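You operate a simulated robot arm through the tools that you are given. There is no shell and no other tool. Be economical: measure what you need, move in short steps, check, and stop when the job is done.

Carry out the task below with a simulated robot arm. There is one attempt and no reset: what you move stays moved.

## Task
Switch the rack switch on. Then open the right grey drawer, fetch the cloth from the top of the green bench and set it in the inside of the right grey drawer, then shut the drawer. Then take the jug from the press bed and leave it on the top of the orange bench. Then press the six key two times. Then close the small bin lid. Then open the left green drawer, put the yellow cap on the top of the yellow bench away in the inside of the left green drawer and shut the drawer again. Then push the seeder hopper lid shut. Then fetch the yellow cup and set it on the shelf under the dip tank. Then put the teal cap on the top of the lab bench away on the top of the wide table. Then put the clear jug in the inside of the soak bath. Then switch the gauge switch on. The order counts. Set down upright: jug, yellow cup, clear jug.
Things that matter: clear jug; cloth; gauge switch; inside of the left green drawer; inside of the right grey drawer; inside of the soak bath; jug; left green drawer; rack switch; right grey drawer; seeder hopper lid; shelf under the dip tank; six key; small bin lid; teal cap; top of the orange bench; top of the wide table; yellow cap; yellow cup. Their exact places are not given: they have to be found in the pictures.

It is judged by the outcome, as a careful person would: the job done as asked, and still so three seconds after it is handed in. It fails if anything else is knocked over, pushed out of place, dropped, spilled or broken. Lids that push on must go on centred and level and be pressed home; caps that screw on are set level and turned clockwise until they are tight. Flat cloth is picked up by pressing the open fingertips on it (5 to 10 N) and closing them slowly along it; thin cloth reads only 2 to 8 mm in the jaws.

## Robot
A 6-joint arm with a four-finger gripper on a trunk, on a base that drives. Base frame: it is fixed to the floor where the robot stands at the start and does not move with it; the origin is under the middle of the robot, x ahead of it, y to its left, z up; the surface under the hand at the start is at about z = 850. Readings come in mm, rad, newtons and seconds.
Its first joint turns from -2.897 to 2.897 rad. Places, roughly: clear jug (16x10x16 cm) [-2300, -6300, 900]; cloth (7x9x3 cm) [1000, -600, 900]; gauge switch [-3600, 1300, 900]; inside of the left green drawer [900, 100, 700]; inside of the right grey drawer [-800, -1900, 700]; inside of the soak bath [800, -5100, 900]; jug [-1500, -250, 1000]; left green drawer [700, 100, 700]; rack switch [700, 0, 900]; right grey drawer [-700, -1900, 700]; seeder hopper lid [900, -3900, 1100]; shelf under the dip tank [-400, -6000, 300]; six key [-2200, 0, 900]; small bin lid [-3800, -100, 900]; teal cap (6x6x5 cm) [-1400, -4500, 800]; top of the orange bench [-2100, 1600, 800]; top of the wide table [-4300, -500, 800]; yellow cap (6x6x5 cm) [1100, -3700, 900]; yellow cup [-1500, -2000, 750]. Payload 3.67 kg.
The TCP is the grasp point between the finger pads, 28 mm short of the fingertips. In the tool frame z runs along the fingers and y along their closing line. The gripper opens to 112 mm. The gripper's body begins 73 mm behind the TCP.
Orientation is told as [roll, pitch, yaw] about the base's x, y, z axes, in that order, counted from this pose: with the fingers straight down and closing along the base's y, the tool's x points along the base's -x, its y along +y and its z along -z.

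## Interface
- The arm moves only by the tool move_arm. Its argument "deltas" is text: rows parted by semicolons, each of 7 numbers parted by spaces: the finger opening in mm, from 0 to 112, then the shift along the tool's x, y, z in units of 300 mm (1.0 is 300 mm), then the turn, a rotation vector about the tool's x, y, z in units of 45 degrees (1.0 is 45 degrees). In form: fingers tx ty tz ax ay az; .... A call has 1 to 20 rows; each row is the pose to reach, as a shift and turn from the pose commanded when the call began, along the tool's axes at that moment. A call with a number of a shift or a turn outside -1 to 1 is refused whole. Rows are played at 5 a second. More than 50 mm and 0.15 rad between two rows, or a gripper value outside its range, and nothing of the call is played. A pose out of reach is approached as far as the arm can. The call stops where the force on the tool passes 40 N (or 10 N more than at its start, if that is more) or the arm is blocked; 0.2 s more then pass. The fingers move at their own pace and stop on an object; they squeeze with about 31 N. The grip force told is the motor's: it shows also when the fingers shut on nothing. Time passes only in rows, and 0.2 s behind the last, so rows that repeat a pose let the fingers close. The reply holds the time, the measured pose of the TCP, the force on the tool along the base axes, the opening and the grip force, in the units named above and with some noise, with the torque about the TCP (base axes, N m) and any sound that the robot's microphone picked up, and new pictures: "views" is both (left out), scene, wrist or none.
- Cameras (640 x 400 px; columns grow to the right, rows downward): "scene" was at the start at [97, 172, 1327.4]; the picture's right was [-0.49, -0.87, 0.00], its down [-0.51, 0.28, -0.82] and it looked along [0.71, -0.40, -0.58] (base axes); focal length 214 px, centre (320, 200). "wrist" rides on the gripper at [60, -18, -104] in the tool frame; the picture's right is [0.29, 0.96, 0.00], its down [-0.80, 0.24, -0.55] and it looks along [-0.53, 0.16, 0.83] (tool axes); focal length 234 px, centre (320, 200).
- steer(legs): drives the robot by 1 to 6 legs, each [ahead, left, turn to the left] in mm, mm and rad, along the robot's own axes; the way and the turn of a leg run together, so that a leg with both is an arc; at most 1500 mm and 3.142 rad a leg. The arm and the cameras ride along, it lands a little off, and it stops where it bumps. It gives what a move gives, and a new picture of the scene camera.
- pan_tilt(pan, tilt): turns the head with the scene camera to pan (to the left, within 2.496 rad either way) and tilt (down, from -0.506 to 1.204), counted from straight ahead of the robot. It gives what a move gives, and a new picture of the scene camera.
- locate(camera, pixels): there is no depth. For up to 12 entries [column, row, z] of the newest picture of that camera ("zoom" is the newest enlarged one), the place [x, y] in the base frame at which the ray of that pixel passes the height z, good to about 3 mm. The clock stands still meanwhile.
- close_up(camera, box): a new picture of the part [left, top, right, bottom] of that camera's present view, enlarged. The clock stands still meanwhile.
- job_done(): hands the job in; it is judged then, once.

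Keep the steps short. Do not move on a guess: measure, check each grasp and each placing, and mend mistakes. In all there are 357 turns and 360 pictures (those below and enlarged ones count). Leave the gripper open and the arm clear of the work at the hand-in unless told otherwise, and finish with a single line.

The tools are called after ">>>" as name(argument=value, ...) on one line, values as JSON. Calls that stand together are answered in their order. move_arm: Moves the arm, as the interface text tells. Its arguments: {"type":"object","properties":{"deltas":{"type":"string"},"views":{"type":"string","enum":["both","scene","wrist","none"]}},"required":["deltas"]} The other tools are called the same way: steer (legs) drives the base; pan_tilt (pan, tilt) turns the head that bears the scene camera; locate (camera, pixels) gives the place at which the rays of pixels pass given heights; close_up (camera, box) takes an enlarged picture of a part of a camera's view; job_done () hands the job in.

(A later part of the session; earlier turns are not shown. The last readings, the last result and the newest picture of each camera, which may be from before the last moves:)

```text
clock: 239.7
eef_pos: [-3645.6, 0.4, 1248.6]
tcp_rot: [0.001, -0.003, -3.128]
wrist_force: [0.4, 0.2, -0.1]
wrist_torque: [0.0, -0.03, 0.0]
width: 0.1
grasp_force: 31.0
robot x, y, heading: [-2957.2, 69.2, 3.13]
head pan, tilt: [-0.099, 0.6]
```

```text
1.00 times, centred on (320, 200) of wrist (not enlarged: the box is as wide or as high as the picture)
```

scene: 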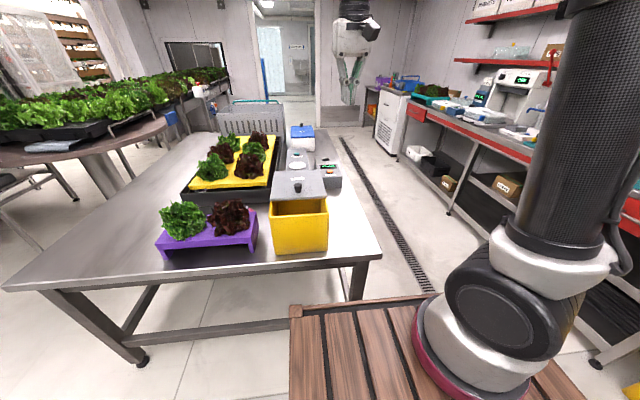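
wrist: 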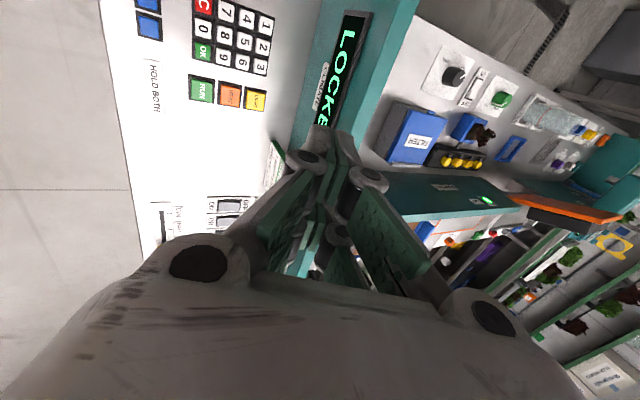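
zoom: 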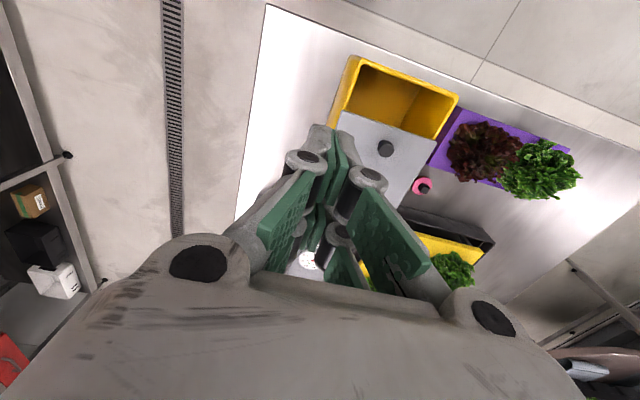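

I'll triangulate the grey lid's front and rear edges to see whether it is hinged or slid back.

>>> locate(camera="scene", pixels=[[326, 195.2, 900], [326, 195.2, 950], [326, 195.2, 1000], [269.2, 200, 950], [318, 170, 900], [318, 170, 950], [318, 170, 1000], [298, 188, 950], [298, 188, 1000]])

>>> locate(camera="wrist", pixels=[[343, 110, 900], [343, 110, 950], [343, 110, 1000], [437, 140, 950], [385, 148, 950], [385, 148, 1000], [365, 60, 900], [455, 97, 900], [402, 205, 900], [402, 205, 950]])

>>> close_up(camera="wrist", box=[310, 40, 480, 220])

```text
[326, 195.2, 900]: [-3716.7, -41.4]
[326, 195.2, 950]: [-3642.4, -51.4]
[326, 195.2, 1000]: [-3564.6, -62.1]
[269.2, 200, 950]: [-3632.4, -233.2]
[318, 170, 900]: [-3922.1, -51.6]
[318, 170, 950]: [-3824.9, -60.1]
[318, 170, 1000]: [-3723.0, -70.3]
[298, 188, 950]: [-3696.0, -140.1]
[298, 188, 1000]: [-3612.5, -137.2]
```

```text
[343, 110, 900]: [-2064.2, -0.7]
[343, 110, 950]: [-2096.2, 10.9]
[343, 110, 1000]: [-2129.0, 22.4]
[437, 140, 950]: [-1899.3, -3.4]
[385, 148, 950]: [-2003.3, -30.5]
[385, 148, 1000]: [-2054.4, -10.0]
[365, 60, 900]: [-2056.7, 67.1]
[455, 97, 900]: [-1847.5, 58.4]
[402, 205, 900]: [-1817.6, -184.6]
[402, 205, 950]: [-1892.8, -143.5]
```

```text
2.22 times, centred on (395, 130) of wrist
```

zoom: 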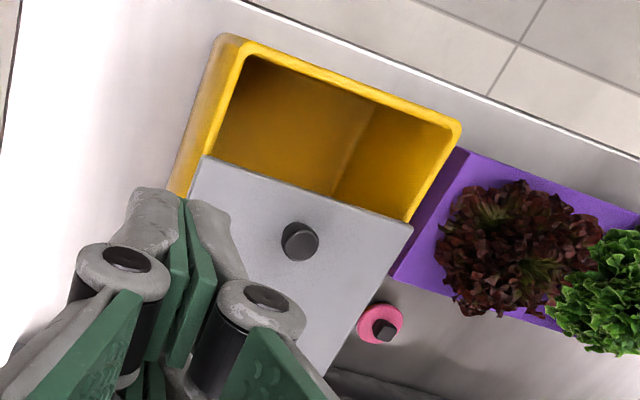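

>>> locate(camera="zoom", pixels=[[205, 158, 900], [205, 158, 950], [205, 158, 1000], [412, 225, 950], [300, 240, 950], [300, 240, 1000], [235, 42, 900], [458, 125, 900], [330, 370, 900], [330, 370, 950]])

```text
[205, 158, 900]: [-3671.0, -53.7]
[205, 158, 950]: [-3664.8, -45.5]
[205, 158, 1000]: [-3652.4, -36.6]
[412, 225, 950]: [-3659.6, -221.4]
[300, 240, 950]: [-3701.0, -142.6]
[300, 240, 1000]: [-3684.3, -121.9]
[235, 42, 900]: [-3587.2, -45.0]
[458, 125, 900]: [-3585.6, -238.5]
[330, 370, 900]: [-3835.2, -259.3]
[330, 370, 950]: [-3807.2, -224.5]
```

The lid lies nearly flat, slid about 83 mm back: its front edge is at x −3667 and the bin's front rim at x −3584. The knob is at about (−3698, −141, 952). I'll go above the knob, fingers open along y.

>>> move_arm(deltas="50 -0.04 0.12 0 0 0 0; 50 -0.09 0.24 0 0 0 0; 50 -0.13 0.36 0 0 0 0; 50 -0.175 0.47 0.05 0 0 0; 50 -0.175 0.47 0.2 0 0 0; 50 -0.175 0.47 0.35 0 0 0; 50 -0.175 0.47 0.5 0 0 0; 50 -0.175 0.47 0.62 0 0 0; 50 -0.175 0.47 0.68 0 0 0; 50 -0.175 0.47 0.68 0 0 0", views="both")

>>> close_up(camera="wrist", box=[200, 20, 440, 220])

```text
clock: 241.9
eef_pos: [-3694.1, -138.3, 1044.2]
tcp_rot: [0.0, -0.003, -3.126]
wrist_force: [-0.4, -0.1, 0.5]
wrist_torque: [-0.01, -0.01, -0.03]
width: 49.9
grasp_force: 0.0
robot x, y, heading: [-2954.3, 69.4, 3.129]
head pan, tilt: [-0.099, 0.6]
```

scene: 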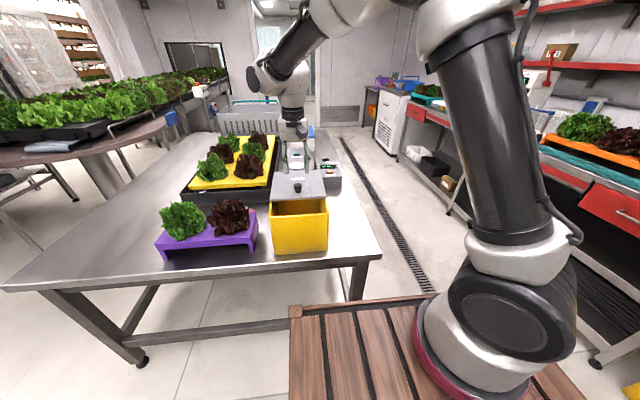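
wrist: 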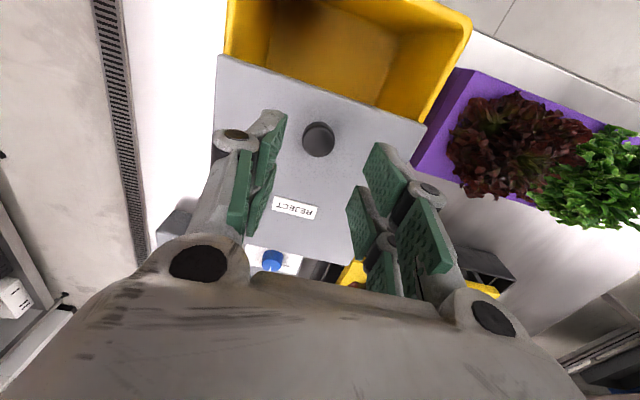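

```text
2.00 times, centred on (320, 120) of wrist
```

zoom: 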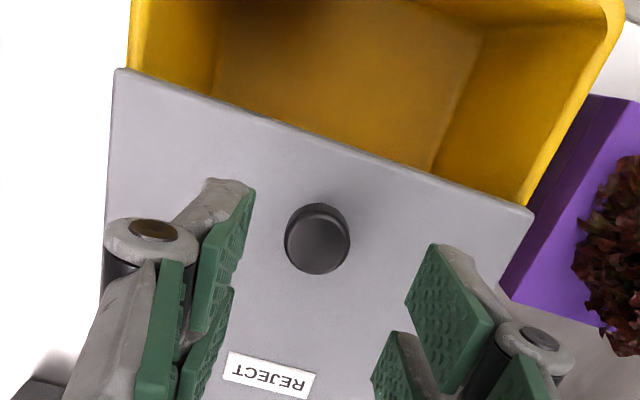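

>>> locate(camera="wrist", pixels=[[318, 138, 955], [320, 132, 937], [218, 55, 937], [425, 127, 937], [236, 5, 928], [470, 22, 928]])

>>> locate(camera="scene", pixels=[[297.5, 185, 955], [297.5, 192, 937]])

```text
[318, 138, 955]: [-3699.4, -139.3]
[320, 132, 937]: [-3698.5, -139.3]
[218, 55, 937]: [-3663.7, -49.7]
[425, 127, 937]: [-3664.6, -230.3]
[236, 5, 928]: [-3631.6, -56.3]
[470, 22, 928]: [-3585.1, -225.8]
```

```text
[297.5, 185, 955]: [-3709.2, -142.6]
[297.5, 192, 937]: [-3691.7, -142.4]
```

The knob is at (−3699, −140). I'll descend so the tips straddle it, and close.

>>> move_arm(deltas="50 -0.016 0.006 0.1 0 0 0; 50 -0.016 0.006 0.2 0 0 0; 50 -0.016 0.006 0.23 0 0 0; 50 -0.016 0.006 0.245 0 0 0; 50 -0.016 0.006 0.245 0 0 0; 30 -0.016 0.006 0.245 0 0 0; 15 -0.016 0.006 0.245 0 0 0; 0 -0.016 0.006 0.245 0 0 0; 0 -0.016 0.006 0.245 0 0 0", views="wrist")

```text
clock: 243.9
eef_pos: [-3701.0, -140.1, 969.2]
tcp_rot: [-0.002, -0.001, -3.126]
wrist_force: [0.3, 41.0, -1.2]
wrist_torque: [1.14, -0.06, 0.03]
width: 25.0
grasp_force: 44.6
robot x, y, heading: [-2956.2, 71.1, 3.129]
head pan, tilt: [-0.099, 0.6]
```

wrist: 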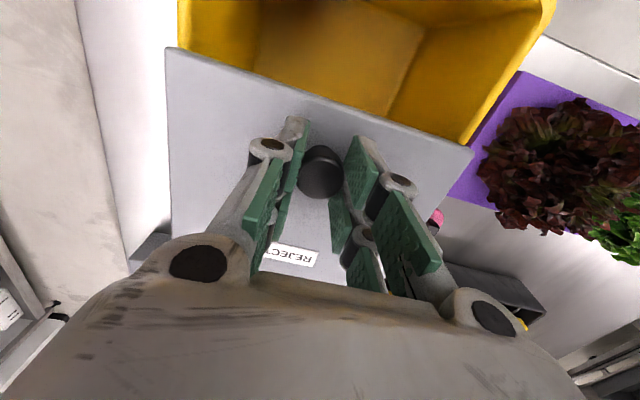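

Gripped at 25 mm but with 41 N of side load, so the knob is guided. I'll relax by moving 4 mm toward +y.

>>> move_arm(deltas="0 0 -0.006 0 0 0 0; 0 0 -0.012 0 0 0 0; 0 0 -0.014 0 0 0 0", views="none")

```text
clock: 244.7
eef_pos: [-3700.0, -140.8, 971.0]
tcp_rot: [0.001, -0.004, -3.124]
wrist_force: [0.7, 11.8, -15.6]
wrist_torque: [0.07, -0.4, -0.06]
width: 25.1
grasp_force: 44.8
robot x, y, heading: [-2956.4, 71.3, 3.136]
head pan, tilt: [-0.099, 0.6]
```

Load is down to 12 N. Now I drag the lid along +x.

>>> move_arm(deltas="0 0.03 0 0 0 0 0; 0 0.07 0 0 0 0 0; 0 0.11 0 0 0 0 0; 0 0.15 0 0 0 0 0; 0 0.19 0 0 0 0 0; 0 0.23 0 0 0 0 0; 0 0.25 0 0 0 0 0", views="both")

```text
clock: 246.3
eef_pos: [-3624.3, -139.2, 970.0]
tcp_rot: [0.002, -0.002, -3.123]
wrist_force: [1.2, -10.3, -8.1]
wrist_torque: [-0.33, 0.01, -0.17]
width: 25.2
grasp_force: 45.2
robot x, y, heading: [-2955.4, 69.5, 3.133]
head pan, tilt: [-0.099, 0.6]
stopped in row 7: the force on the tool passed its limit at 41 N (the readings are from after the stop); the commanded pose is now the measured one
```

scene: 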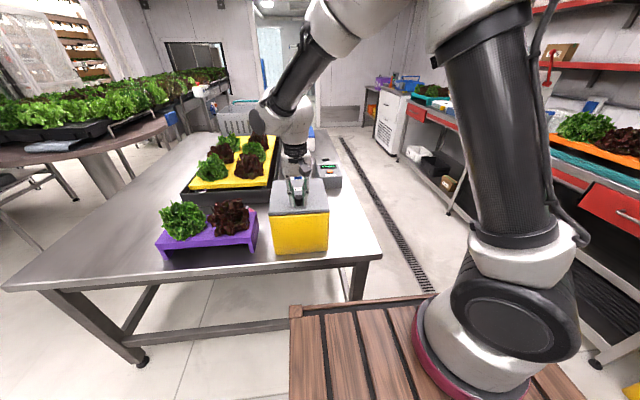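
wrist: 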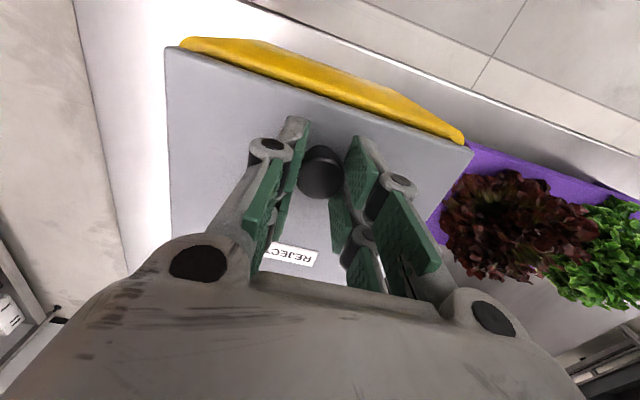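

It slid 76 mm and met a stop, with the opening covered. I'll nudge once more to make sure, then release.

>>> move_arm(deltas="0 0.01 0 0 0 0 0; 0 0.02 0 0 0 0 0; 0 0.03 0 0 0 0 0; 0 0.04 0 0 0 0 0", views="none")

>>> move_arm(deltas="30 0 0 0 0 0 0; 50 0 0 0 0 0 0; 50 0 0 -0.1 0 0 0; 50 0 0 -0.25 0 0 0; 50 0 0 -0.4 0 0 0; 50 0 0 -0.55 0 0 0; 50 0 0 -0.7 0 0 0; 50 0 0 -0.85 0 0 0; 50 0 0 -0.93 0 0 0", views="both")

>>> close_up(camera="scene", box=[230, 150, 370, 270])

```text
clock: 247.3
eef_pos: [-3617.5, -140.9, 969.7]
tcp_rot: [0.005, -0.008, -3.125]
wrist_force: [-30.8, -11.4, -18.0]
wrist_torque: [-0.14, 1.04, -0.38]
width: 25.0
grasp_force: 45.2
robot x, y, heading: [-2960.2, 69.3, 3.129]
head pan, tilt: [-0.099, 0.6]
```

```text
clock: 249.3
eef_pos: [-3612.1, -136.8, 1251.9]
tcp_rot: [0.002, -0.004, -3.123]
wrist_force: [0.5, 0.0, -0.7]
wrist_torque: [0.0, -0.01, 0.0]
width: 50.2
grasp_force: 0.0
robot x, y, heading: [-2958.7, 69.9, 3.131]
head pan, tilt: [-0.099, 0.6]
```

scene: 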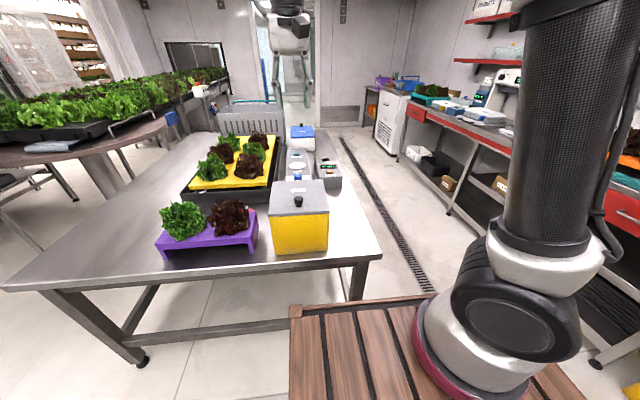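
wrist: 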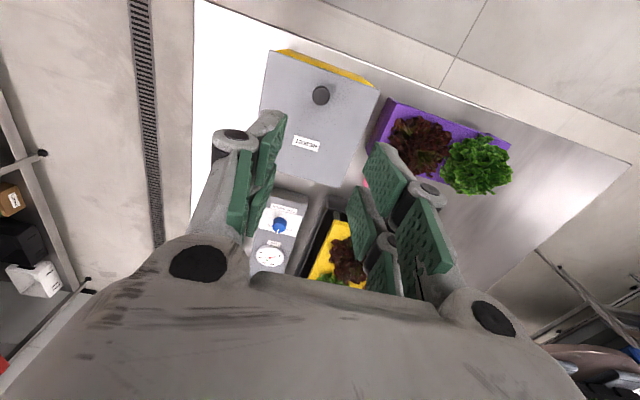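

```text
3.33 times, centred on (300, 210) of scene
```

zoom: 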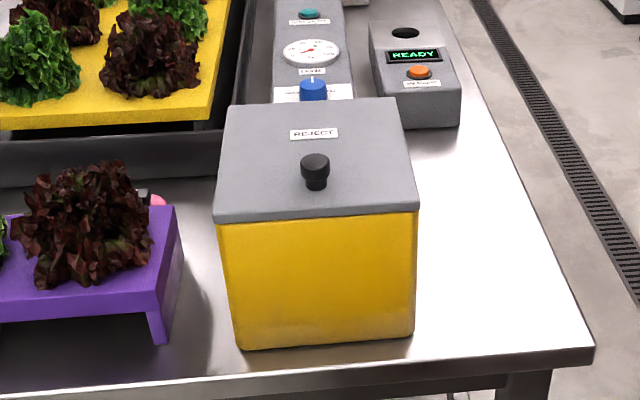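

The lid is flush on the bin. Next is the left green drawer at the far bench. I'll drive back through the corridor to (−110, −950), checking on the way.

>>> steer(legs=[[0, 1020, 0.01], [-1400, 0, 0]])

```text
clock: 261.2
eef_pos: [-2231.4, -1174.0, 1251.5]
tcp_rot: [0.001, -0.006, -3.116]
wrist_force: [0.0, -0.3, -0.2]
wrist_torque: [0.0, -0.01, -0.01]
width: 50.0
grasp_force: 0.0
robot x, y, heading: [-1576.6, -960.1, 3.139]
head pan, tilt: [-0.099, 0.6]
```

scene: 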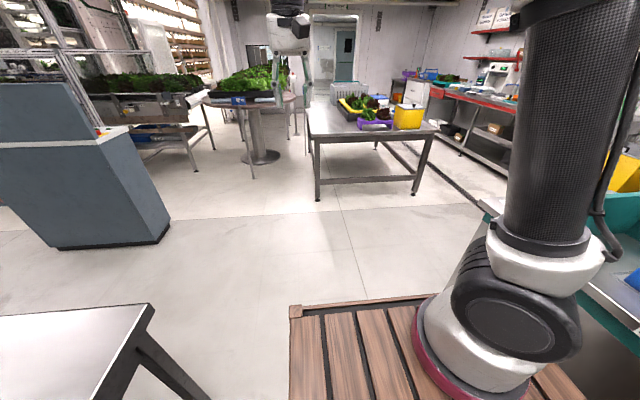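

>>> steer(legs=[[-1450, 0, 0], [0, 0, -1.568]])

>>> pan_tilt(pan=-0.6, tilt=0.6)

```text
clock: 272.1
eef_pos: [-362.7, -310.2, 1250.9]
tcp_rot: [0.002, -0.005, 1.602]
wrist_force: [-0.3, -0.7, 0.5]
wrist_torque: [-0.01, 0.01, -0.04]
width: 49.9
grasp_force: 0.0
robot x, y, heading: [-149.8, -964.6, 1.571]
head pan, tilt: [-0.099, 0.6]
```

scene: 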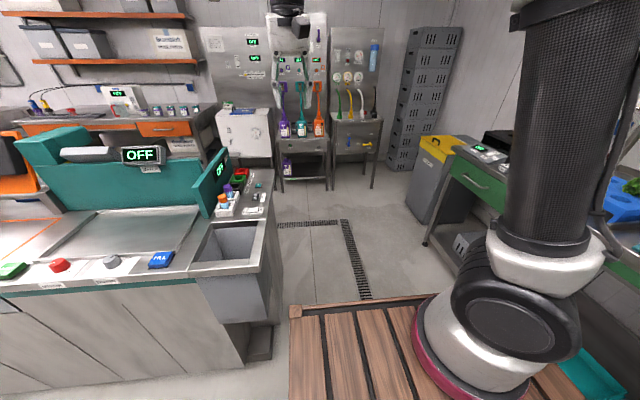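

```text
clock: 273.0
eef_pos: [-364.1, -309.5, 1251.2]
tcp_rot: [0.002, -0.006, 1.604]
wrist_force: [-0.2, 0.2, 0.7]
wrist_torque: [-0.02, 0.02, 0.02]
width: 50.1
grasp_force: 0.0
robot x, y, heading: [-147.1, -964.5, 1.574]
head pan, tilt: [-0.6, 0.6]
```

scene: 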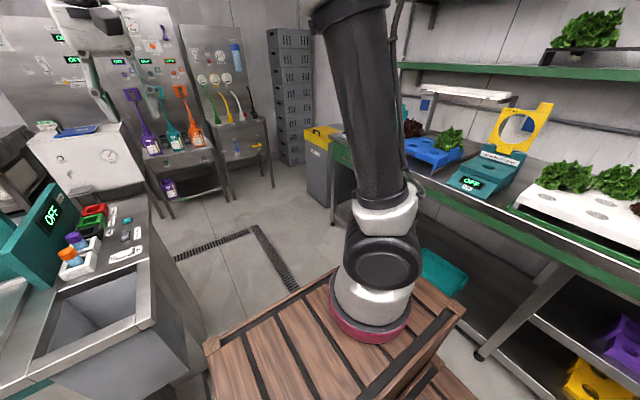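

>>> locate(camera="scene", pixels=[[155, 300, 850], [160, 215, 850], [140, 335, 850], [345, 168, 780], [336, 225, 0], [330, 170, 850]])

```text
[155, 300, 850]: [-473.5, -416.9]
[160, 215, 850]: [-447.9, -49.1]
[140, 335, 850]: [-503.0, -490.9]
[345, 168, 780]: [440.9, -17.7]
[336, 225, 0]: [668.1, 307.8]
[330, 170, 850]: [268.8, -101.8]
```

The sink edge is at x about −460. I'll advance to about (−95, −410) and swing the arm toward the green drawer.

>>> steer(legs=[[10, -53, 0], [545, 0, 0]])

>>> move_arm(deltas="50 0.02 -0.15 0 0 0 0; 50 0.03 -0.3 0 0 0 0; 50 0.03 -0.45 0 0 0 0; 50 0.03 -0.6 0 0 0 0; 50 0.03 -0.75 0 0 0 0; 50 0.03 -0.9 0 0 0 0; 50 0.03 -1 0 0 0 0", views="none")

>>> move_arm(deltas="50 0.02 -0.15 0 0 0 0; 50 0.06 -0.3 0 0 0 0; 50 0.1 -0.45 0 0 0 0; 50 0.14 -0.6 0 0 0 0; 50 0.18 -0.75 0 0 0 0; 50 0.22 -0.9 0 0 0 0; 50 0.24 -1 0 0 0 0", views="both")

```text
clock: 276.7
eef_pos: [-305.8, 240.0, 1251.7]
tcp_rot: [0.001, -0.005, 1.595]
wrist_force: [-0.2, -1.3, 0.0]
wrist_torque: [-0.01, 0.01, -0.03]
width: 50.2
grasp_force: 0.1
robot x, y, heading: [-96.0, -415.5, 1.567]
head pan, tilt: [-0.6, 0.6]
```

scene: 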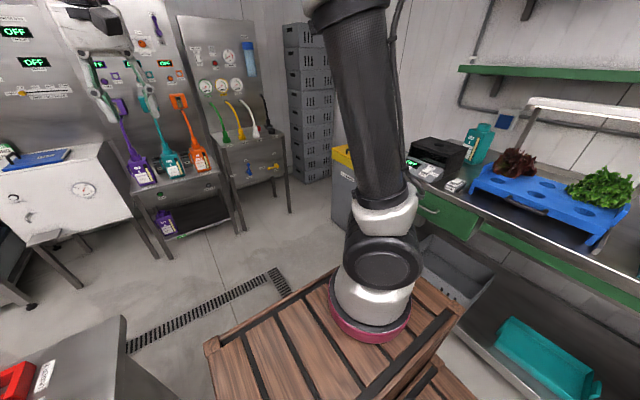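

```text
clock: 278.3
eef_pos: [-6.9, 236.7, 1251.0]
tcp_rot: [0.001, -0.006, 1.597]
wrist_force: [-0.5, 0.0, 0.0]
wrist_torque: [0.01, -0.01, 0.0]
width: 50.0
grasp_force: 0.1
robot x, y, heading: [-93.1, -413.8, 1.568]
head pan, tilt: [-0.6, 0.6]
```

```text
clock: 279.9
eef_pos: [294.3, 175.0, 1247.3]
tcp_rot: [0.003, -0.004, 1.597]
wrist_force: [0.8, 0.0, -0.1]
wrist_torque: [0.03, -0.05, 0.0]
width: 49.9
grasp_force: 0.0
robot x, y, heading: [-92.0, -413.3, 1.567]
head pan, tilt: [-0.6, 0.6]
```

scene: 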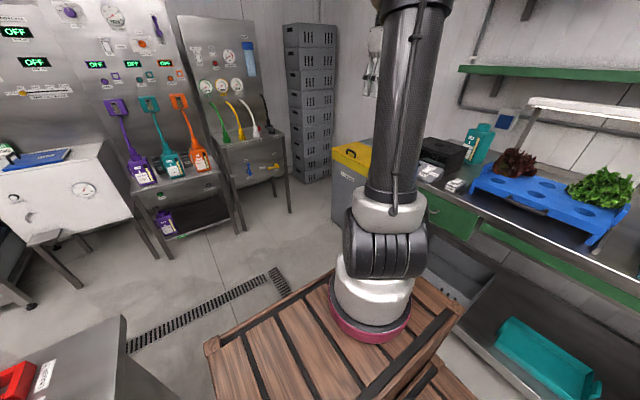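
wrist: 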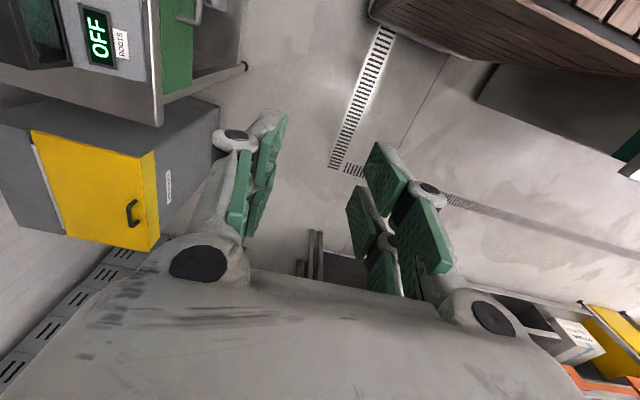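

>>> move_arm(deltas="26 0.1 -0.12 0 0 0 0; 26 0.2 -0.24 0 0 0 0; 26 0.28 -0.36 0 0 0 0; 26 0.28 -0.45 0.1 0 0 0; 26 0.28 -0.45 0.25 0 0 0; 26 0.28 -0.45 0.25 0 0 0", views="both")

>>> close_up(camera="wrist", box=[180, 0, 400, 150])

>>> close_up(camera="scene", box=[400, 150, 520, 270])

```text
clock: 281.3
eef_pos: [433.9, 93.4, 1173.0]
tcp_rot: [0.001, -0.006, 1.596]
wrist_force: [0.2, -0.5, 0.2]
wrist_torque: [-0.01, 0.0, -0.04]
width: 25.9
grasp_force: 0.1
robot x, y, heading: [-95.3, -412.6, 1.565]
head pan, tilt: [-0.6, 0.6]
```

scene: 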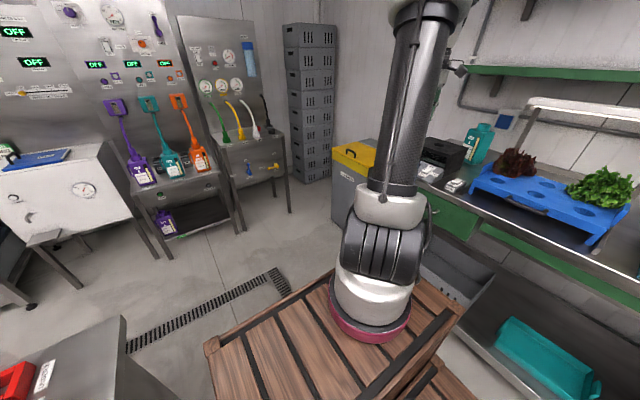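
wrist: 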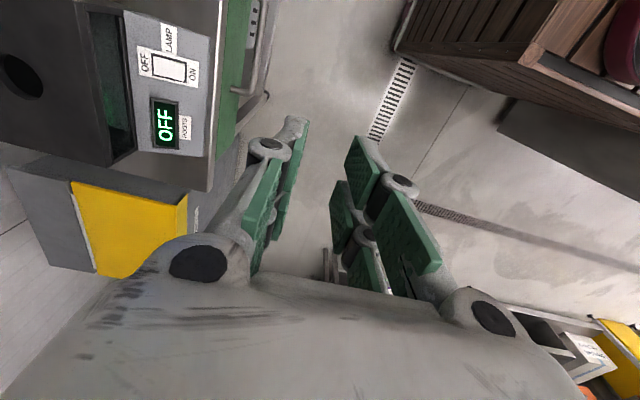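

```text
2.67 times, centred on (290, 75) of wrist
```

zoom: 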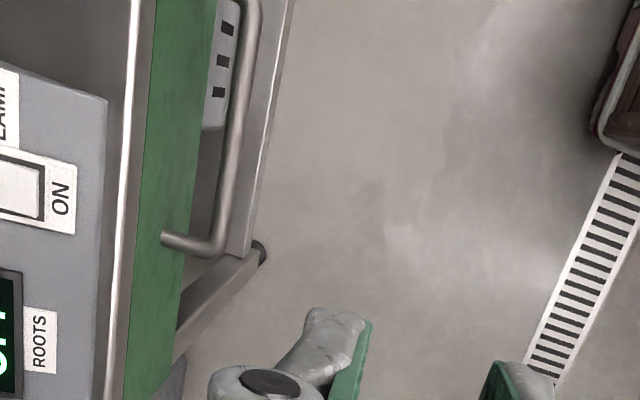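

```text
3.33 times, centred on (460, 210) of scene
```

zoom: 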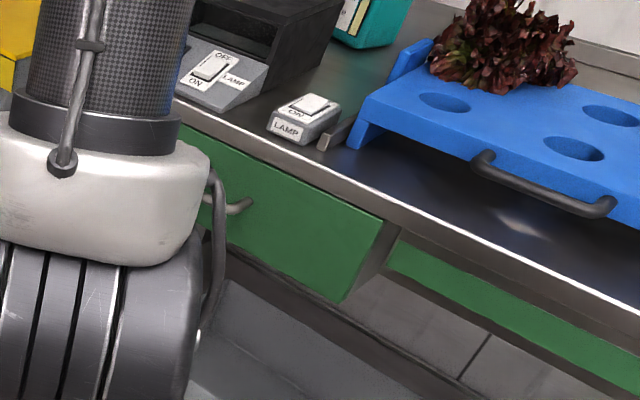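

>>> locate(camera="scene", pixels=[[434.5, 212.5, 740], [434.5, 212.5, 760], [434.5, 212.5, 780], [435, 208, 760]])

>>> locate(camera="wrist", pixels=[[251.8, 91, 740], [251.8, 91, 760], [251.8, 91, 780], [263.8, 8, 740], [263.8, 8, 760], [263.8, 8, 780], [232, 89, 760], [219, 20, 840]])

```text
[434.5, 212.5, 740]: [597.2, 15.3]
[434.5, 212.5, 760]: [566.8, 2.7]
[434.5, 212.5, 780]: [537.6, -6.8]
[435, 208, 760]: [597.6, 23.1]
```

```text
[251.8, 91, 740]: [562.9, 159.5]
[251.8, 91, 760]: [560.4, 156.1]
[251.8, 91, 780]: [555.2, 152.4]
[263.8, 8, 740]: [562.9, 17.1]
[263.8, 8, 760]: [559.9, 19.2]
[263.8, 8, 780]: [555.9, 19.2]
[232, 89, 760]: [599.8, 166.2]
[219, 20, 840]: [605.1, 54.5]
```

The bar is at about x 560, z 763, y 2 to 156, with the face at x 600. I'll tilt 25° away from the bench and approach as before.

>>> move_arm(deltas="26 0.02 -0.05 0.13 0.11 0 0.032; 26 0.047 -0.1 0.26 0.22 0 0.032; 26 0.047 -0.15 0.39 0.33 0 0.032; 26 0.047 -0.2 0.52 0.44 0 0.032; 26 0.047 -0.2 0.65 0.555 0 0.032; 26 0.047 -0.2 0.78 0.555 0 0.032; 26 0.047 -0.2 0.9 0.555 0 0.032; 26 0.047 -0.2 0.9 0.555 0 0.032", views="wrist")

>>> close_up(camera="wrist", box=[220, 0, 440, 180])

```text
clock: 283.1
eef_pos: [491.7, 81.4, 904.3]
tcp_rot: [-0.433, -0.008, 1.572]
wrist_force: [0.5, 0.2, 0.4]
wrist_torque: [0.0, -0.01, -0.03]
width: 25.8
grasp_force: 0.2
robot x, y, heading: [-95.9, -412.2, 1.569]
head pan, tilt: [-0.6, 0.6]
```

wrist: 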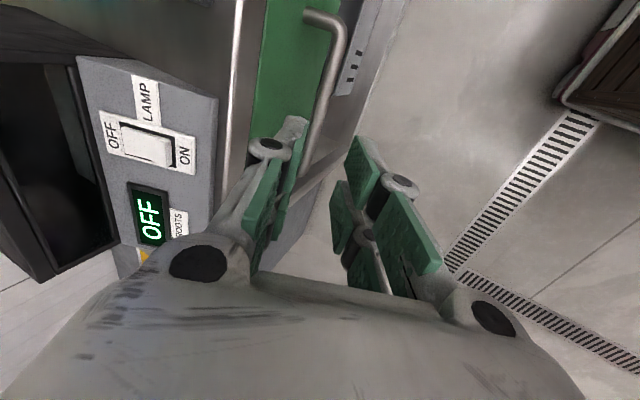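

```text
2.22 times, centred on (330, 90) of wrist
```

zoom: 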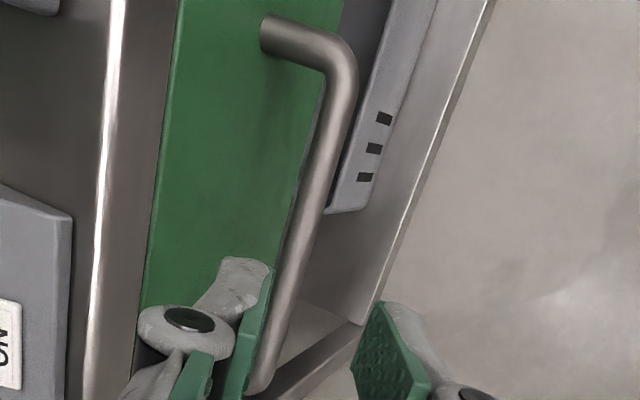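

>>> locate(camera="wrist", pixels=[[334.5, 58.5, 763], [318.7, 112.5, 763], [318.7, 112.5, 755], [318.7, 112.5, 771], [308, 150, 763]])

```text
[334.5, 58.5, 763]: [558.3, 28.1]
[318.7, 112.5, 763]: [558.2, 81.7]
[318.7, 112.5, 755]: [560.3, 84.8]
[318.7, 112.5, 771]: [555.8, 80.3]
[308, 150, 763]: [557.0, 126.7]
```

Alignment is within 1 mm. I'll advance 148 mm along the tool axis and close.

>>> move_arm(deltas="26 0 -0.003 0.12 0 0 0; 26 0 -0.003 0.24 0 0 0; 26 0 -0.003 0.34 0 0 0; 26 0 -0.003 0.42 0 0 0; 26 0 -0.003 0.49 0 0 0; 26 0 -0.003 0.49 0 0 0; 0 0 -0.003 0.49 0 0 0; 0 0 -0.003 0.49 0 0 0", views="wrist")

```text
clock: 284.9
eef_pos: [554.6, 84.2, 770.9]
tcp_rot: [-0.432, -0.008, 1.572]
wrist_force: [-8.9, -2.5, -12.0]
wrist_torque: [-0.12, 0.18, 1.7]
width: 13.5
grasp_force: 45.1
robot x, y, heading: [-93.8, -413.5, 1.567]
head pan, tilt: [-0.6, 0.6]
```

wrist: 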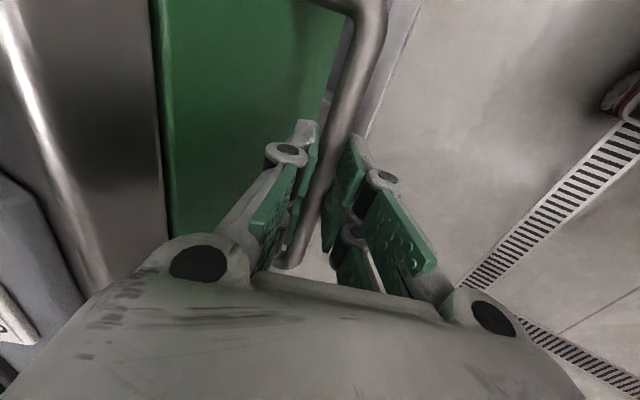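

Gripped. I'll pull along −x about 255 mm.

>>> move_arm(deltas="0 0 0.045 -0.021 0 0 0; 0 0 0.091 -0.042 0 0 0; 0 0 0.181 -0.085 0 0 0; 0 0 0.272 -0.127 0 0 0; 0 0 0.362 -0.169 0 0 0; 0 0 0.453 -0.211 0 0 0; 0 0 0.544 -0.254 0 0 0; 0 0 0.634 -0.296 0 0 0; 0 0 0.725 -0.338 0 0 0; 0 0 0.77 -0.359 0 0 0", views="both")

```text
clock: 287.1
eef_pos: [321.1, 95.3, 765.4]
tcp_rot: [-0.435, -0.011, 1.571]
wrist_force: [-0.4, -25.0, 19.6]
wrist_torque: [-0.44, -0.1, 1.68]
width: 13.4
grasp_force: 45.2
out of reach, approached as far as the arm can: row 9, 10
robot x, y, heading: [-96.6, -416.3, 1.566]
head pan, tilt: [-0.6, 0.6]
```

scene: 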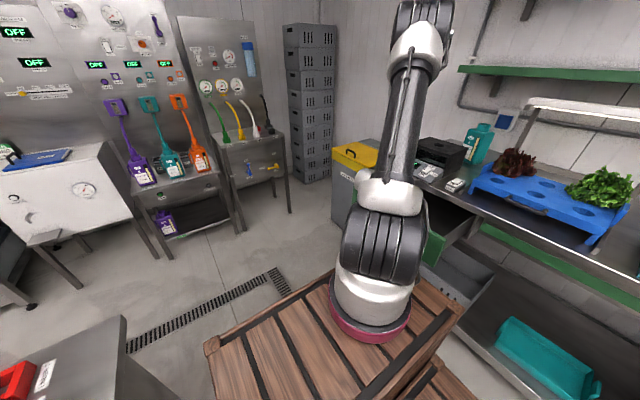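
wrist: 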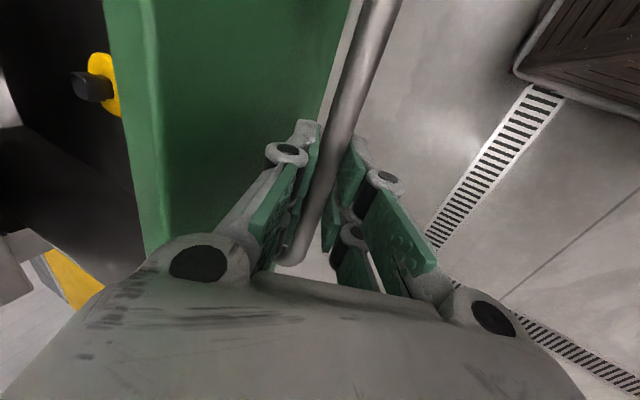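

The drawer is open 233 mm, and something yellow and black already lies inside. I'll release and back out, drifting to +y.

>>> move_arm(deltas="26 0 0 0 0 0 0; 26 0 0 0 0 0 0; 26 -0.06 0 -0.06 0 0 0; 26 -0.12 0 -0.15 0 0 0; 26 -0.15 0 -0.28 0 0 0; 26 -0.15 0 -0.42 0 0 0; 26 -0.15 0 -0.57 0 0 0; 26 -0.15 0 -0.72 0 0 0; 26 -0.15 0 -0.85 0 0 0", views="wrist")

>>> close_up(camera="wrist", box=[60, 0, 400, 200])

```text
clock: 289.1
eef_pos: [214.8, 140.7, 999.7]
tcp_rot: [-0.429, -0.006, 1.57]
wrist_force: [-0.2, 0.4, -0.2]
wrist_torque: [-0.01, 0.0, -0.01]
width: 25.9
grasp_force: 0.1
out of reach, approached as far as the arm can: row 4, 5, 6, 7, 8, 9
robot x, y, heading: [-95.7, -412.6, 1.569]
head pan, tilt: [-0.6, 0.6]
```

wrist: 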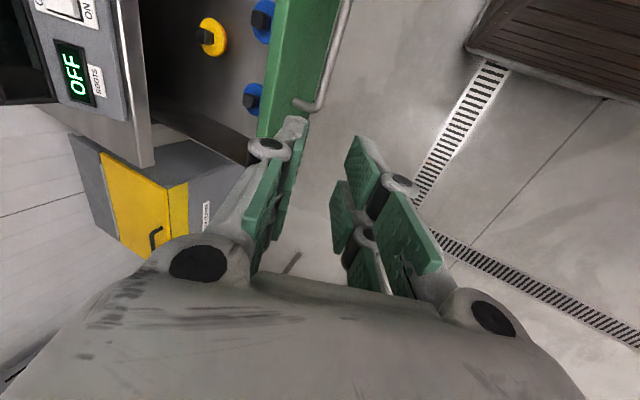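

```text
1.88 times, centred on (230, 100) of wrist
```

zoom: 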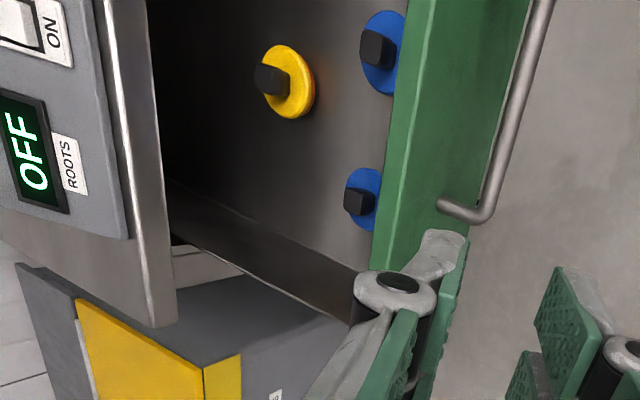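

Two blue caps and one yellow cap already lie inside, leaving room. I'll raise and straighten the arm, bring it to the front and drive along the aisle to the yellow bench.

>>> move_arm(deltas="60 0 -0.05 -0.11 -0.11 0 0; 60 0 -0.1 -0.22 -0.22 0 0; 60 0 -0.16 -0.33 -0.33 0 0; 60 0 -0.21 -0.45 -0.44 0 0; 60 0 -0.26 -0.56 -0.555 0 0; 60 0 -0.31 -0.66 -0.555 0 0; 60 0 -0.352 -0.755 -0.555 0 0", views="none")

>>> move_arm(deltas="60 -0.05 0.15 0 0 0 0; 60 -0.1 0.3 0 0 0 0; 60 -0.15 0.45 0 0 0 0; 60 -0.2 0.6 0 0 0 0; 60 -0.25 0.75 0 0 0 0", views="none")

>>> steer(legs=[[-600, 0, 0], [-900, -110, 0]])

```text
clock: 290.7
eef_pos: [213.7, 139.2, 1247.3]
tcp_rot: [0.005, -0.01, 1.572]
wrist_force: [0.2, -0.3, 0.8]
wrist_torque: [-0.02, 0.0, 0.02]
width: 60.2
grasp_force: 0.0
robot x, y, heading: [-95.0, -414.3, 1.569]
head pan, tilt: [-0.6, 0.6]
```

```text
clock: 291.9
eef_pos: [-11.2, 214.1, 1250.1]
tcp_rot: [0.002, -0.01, 1.572]
wrist_force: [-0.5, 0.1, 0.4]
wrist_torque: [0.03, 0.0, 0.01]
width: 60.2
grasp_force: 0.1
robot x, y, heading: [-97.0, -412.7, 1.568]
head pan, tilt: [-0.6, 0.6]
```

```text
clock: 299.5
eef_pos: [92.5, -1257.1, 1250.0]
tcp_rot: [0.001, -0.011, 1.573]
wrist_force: [0.8, -0.4, 0.6]
wrist_torque: [-0.02, -0.04, 0.04]
width: 60.2
grasp_force: 0.0
robot x, y, heading: [10.2, -1884.7, 1.565]
head pan, tilt: [-0.6, 0.6]
```

scene: 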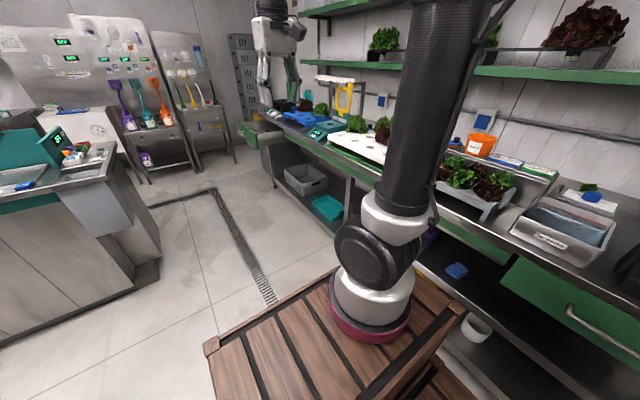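

I'll look behind along the aisle before backing further.

>>> pan_tilt(pan=-2.45, tilt=0.5)

>>> locate(camera="scene", pixels=[[100, 300, 0], [320, 300, 0], [320, 200, 0], [200, 200, 0], [400, 200, 0]])

```text
clock: 301.4
eef_pos: [93.4, -1255.8, 1250.2]
tcp_rot: [0.002, -0.01, 1.574]
wrist_force: [-1.0, 1.2, 0.3]
wrist_torque: [-0.01, -0.02, 0.02]
width: 60.0
grasp_force: 0.2
robot x, y, heading: [5.6, -1882.4, 1.568]
head pan, tilt: [-2.45, 0.499]
```

scene: 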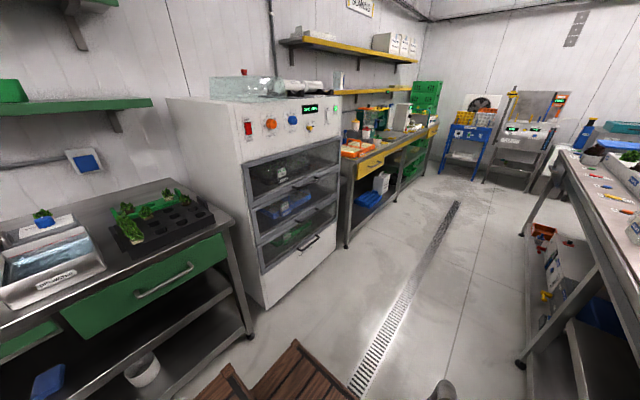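

```text
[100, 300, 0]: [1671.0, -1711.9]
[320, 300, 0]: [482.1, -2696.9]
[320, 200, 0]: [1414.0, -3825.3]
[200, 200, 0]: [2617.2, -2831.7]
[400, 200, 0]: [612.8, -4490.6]
```

>>> locate(camera="scene", pixels=[[263, 308, 0], [337, 236, 0], [348, 182, 850], [437, 126, 850], [252, 337, 0], [302, 247, 500], [525, 365, 0]])

>>> close_up(camera="scene", box=[330, 70, 460, 200])

```text
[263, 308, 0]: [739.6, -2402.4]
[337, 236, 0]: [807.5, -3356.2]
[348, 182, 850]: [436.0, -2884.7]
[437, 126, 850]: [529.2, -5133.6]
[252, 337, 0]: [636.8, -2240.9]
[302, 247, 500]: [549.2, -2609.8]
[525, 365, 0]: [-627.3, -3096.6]
```

```text
3.08 times, centred on (395, 135) of scene
```

zoom: 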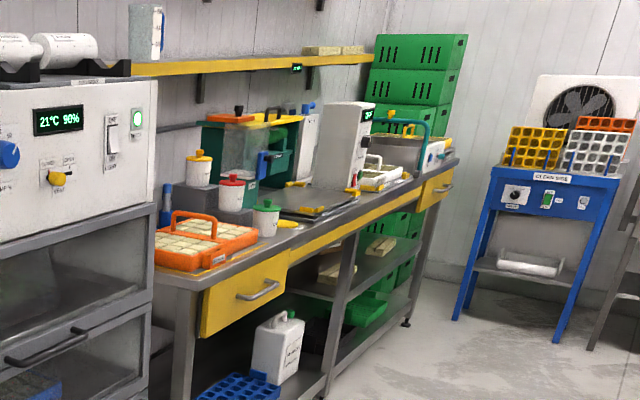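

The aisle behind is free. I'll back up to y about −3600 and turn to face the yellow bench.

>>> steer(legs=[[-900, -20, 0], [-830, -10, 0], [0, 0, -1.57]])

>>> pan_tilt(pan=-0.2, tilt=0.5)

```text
clock: 313.9
eef_pos: [638.7, -3703.7, 1249.7]
tcp_rot: [0.003, -0.01, -0.01]
wrist_force: [1.3, 0.5, 0.4]
wrist_torque: [0.0, -0.01, -0.04]
width: 59.9
grasp_force: 0.1
robot x, y, heading: [11.2, -3614.3, -0.01]
head pan, tilt: [-2.45, 0.499]
```

scene: 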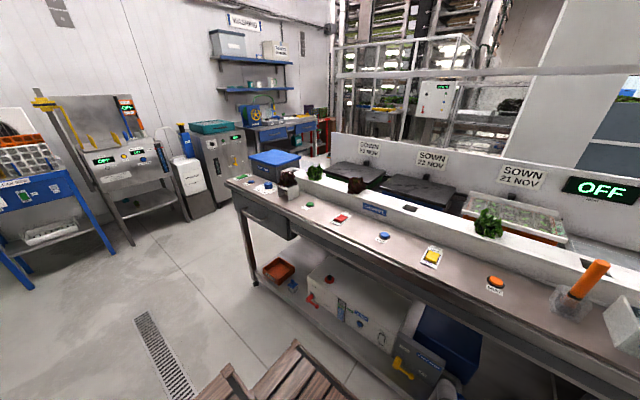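

```text
clock: 316.0
eef_pos: [638.5, -3702.6, 1250.6]
tcp_rot: [0.001, -0.011, -0.01]
wrist_force: [0.1, 0.0, -0.1]
wrist_torque: [0.01, 0.01, 0.01]
width: 60.0
grasp_force: 0.1
robot x, y, heading: [7.5, -3615.9, -0.009]
head pan, tilt: [-0.201, 0.499]
```

scene: 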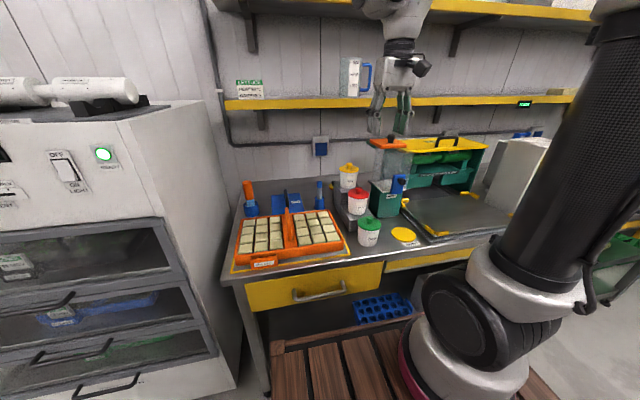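

>>> close_up(camera="scene", box=[320, 120, 520, 260])

>>> locate(camera="scene", pixels=[[403, 235, 850], [235, 275, 850], [420, 250, 850], [348, 172, 950], [436, 235, 870], [395, 142, 1100]])

>>> close_up(camera="wrist", box=[0, 0, 640, 400])

```text
2.86 times, centred on (420, 190) of scene
```

zoom: 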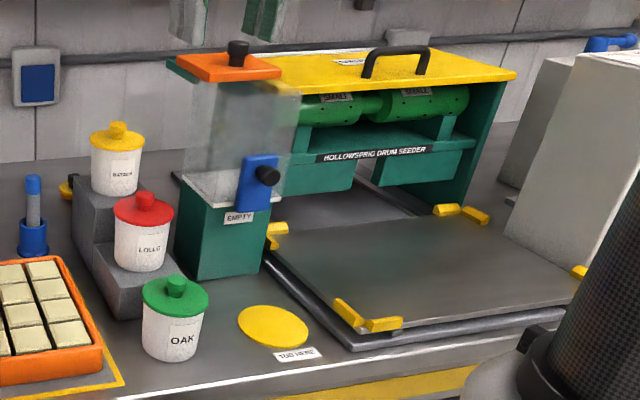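

```text
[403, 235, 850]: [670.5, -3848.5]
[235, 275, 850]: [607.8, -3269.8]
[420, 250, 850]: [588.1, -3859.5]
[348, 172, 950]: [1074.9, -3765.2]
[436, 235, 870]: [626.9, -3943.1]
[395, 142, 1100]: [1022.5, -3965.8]
```

```text
1.00 times, centred on (320, 200) of wrist (not enlarged: the box is as wide or as high as the picture)
```

zoom: 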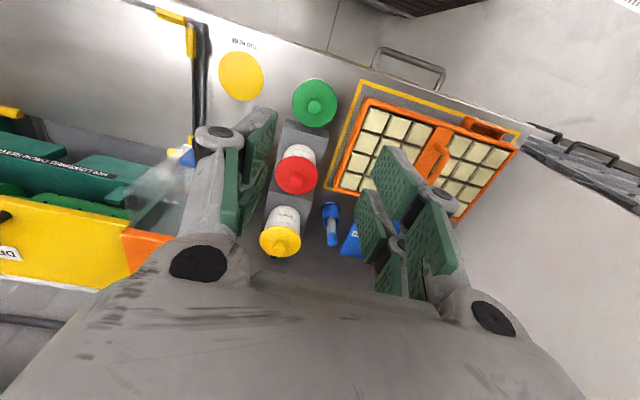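

>>> close_up(camera="scene", box=[315, 165, 365, 215])

>>> locate(camera="scene", pixels=[[332, 186, 860], [332, 186, 880], [348, 172, 1000]])

```text
8.00 times, centred on (340, 190) of scene
```

zoom: 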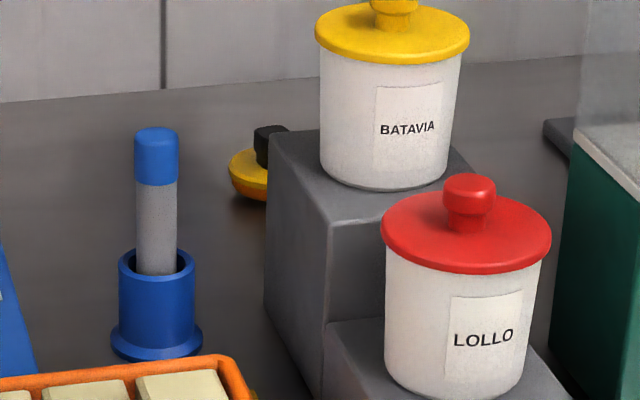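

```text
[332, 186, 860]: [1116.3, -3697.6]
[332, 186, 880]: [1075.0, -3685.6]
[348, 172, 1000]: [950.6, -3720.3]
```

The yellow cap with its black knob stands behind the jar steps at about (1110, −3700). I'll move the wrist closer to see it and measure the shelf above.

>>> move_arm(deltas="60 -0.15 0 0.05 0 0 0; 60 -0.3 0 0.1 0 0 0; 60 -0.45 0 0.15 0 0 0; 60 -0.6 0 0.15 0 0 0; 60 -0.75 0 0.15 0 0 0; 60 -0.9 0 0.15 0 0 0", views="both")

>>> close_up(camera="wrist", box=[200, 0, 460, 260])

```text
clock: 317.4
eef_pos: [911.3, -3704.9, 1206.5]
tcp_rot: [0.002, -0.011, -0.009]
wrist_force: [-1.1, 0.4, 0.8]
wrist_torque: [0.0, -0.11, 0.03]
width: 60.2
grasp_force: 0.0
robot x, y, heading: [8.8, -3613.2, -0.012]
head pan, tilt: [-0.201, 0.499]
```

scene: 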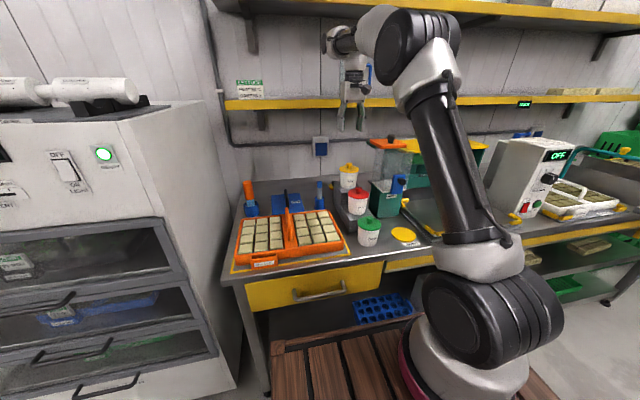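
wrist: 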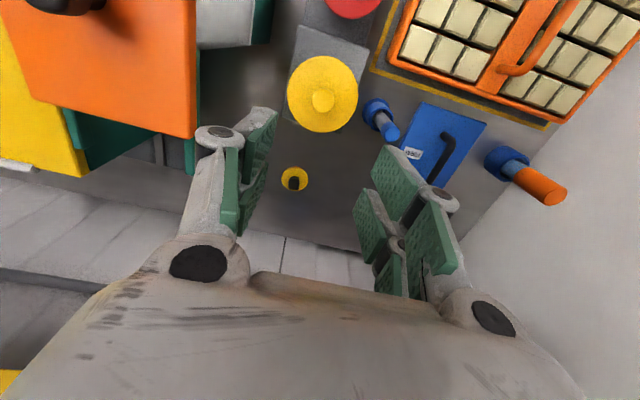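

```text
1.54 times, centred on (330, 130) of wrist
```

zoom: 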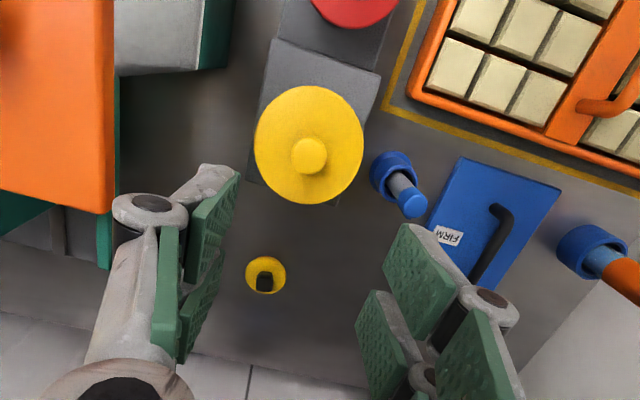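

>>> locate(camera="wrist", pixels=[[295, 179, 860], [293, 183, 890], [322, 93, 1010], [322, 93, 980], [355, 110, 1000], [288, 100, 1000], [388, 130, 950], [290, 238, 850], [365, 252, 850], [324, 130, 1000], [340, 135, 950]])

```text
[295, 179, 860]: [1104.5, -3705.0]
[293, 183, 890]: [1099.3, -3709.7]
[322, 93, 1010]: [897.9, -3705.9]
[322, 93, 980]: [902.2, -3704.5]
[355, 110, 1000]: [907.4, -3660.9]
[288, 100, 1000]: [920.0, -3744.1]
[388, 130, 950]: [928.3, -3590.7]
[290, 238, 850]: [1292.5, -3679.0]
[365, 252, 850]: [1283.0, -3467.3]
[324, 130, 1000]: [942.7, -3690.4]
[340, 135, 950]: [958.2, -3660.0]
```

>>> locate(camera="wrist", pixels=[[3, 378, 1250], [20, 268, 850], [100, 292, 850]])

>>> locate(camera="scene", pixels=[[300, 102, 1250], [300, 102, 1230], [300, 102, 1270], [260, 104, 1250], [450, 100, 1250]])

```text
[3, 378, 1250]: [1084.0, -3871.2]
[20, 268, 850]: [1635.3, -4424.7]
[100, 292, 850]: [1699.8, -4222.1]
```

```text
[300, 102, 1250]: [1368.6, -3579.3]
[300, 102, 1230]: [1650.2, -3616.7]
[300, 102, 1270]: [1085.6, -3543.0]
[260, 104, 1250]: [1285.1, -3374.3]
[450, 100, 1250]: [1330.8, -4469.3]
```

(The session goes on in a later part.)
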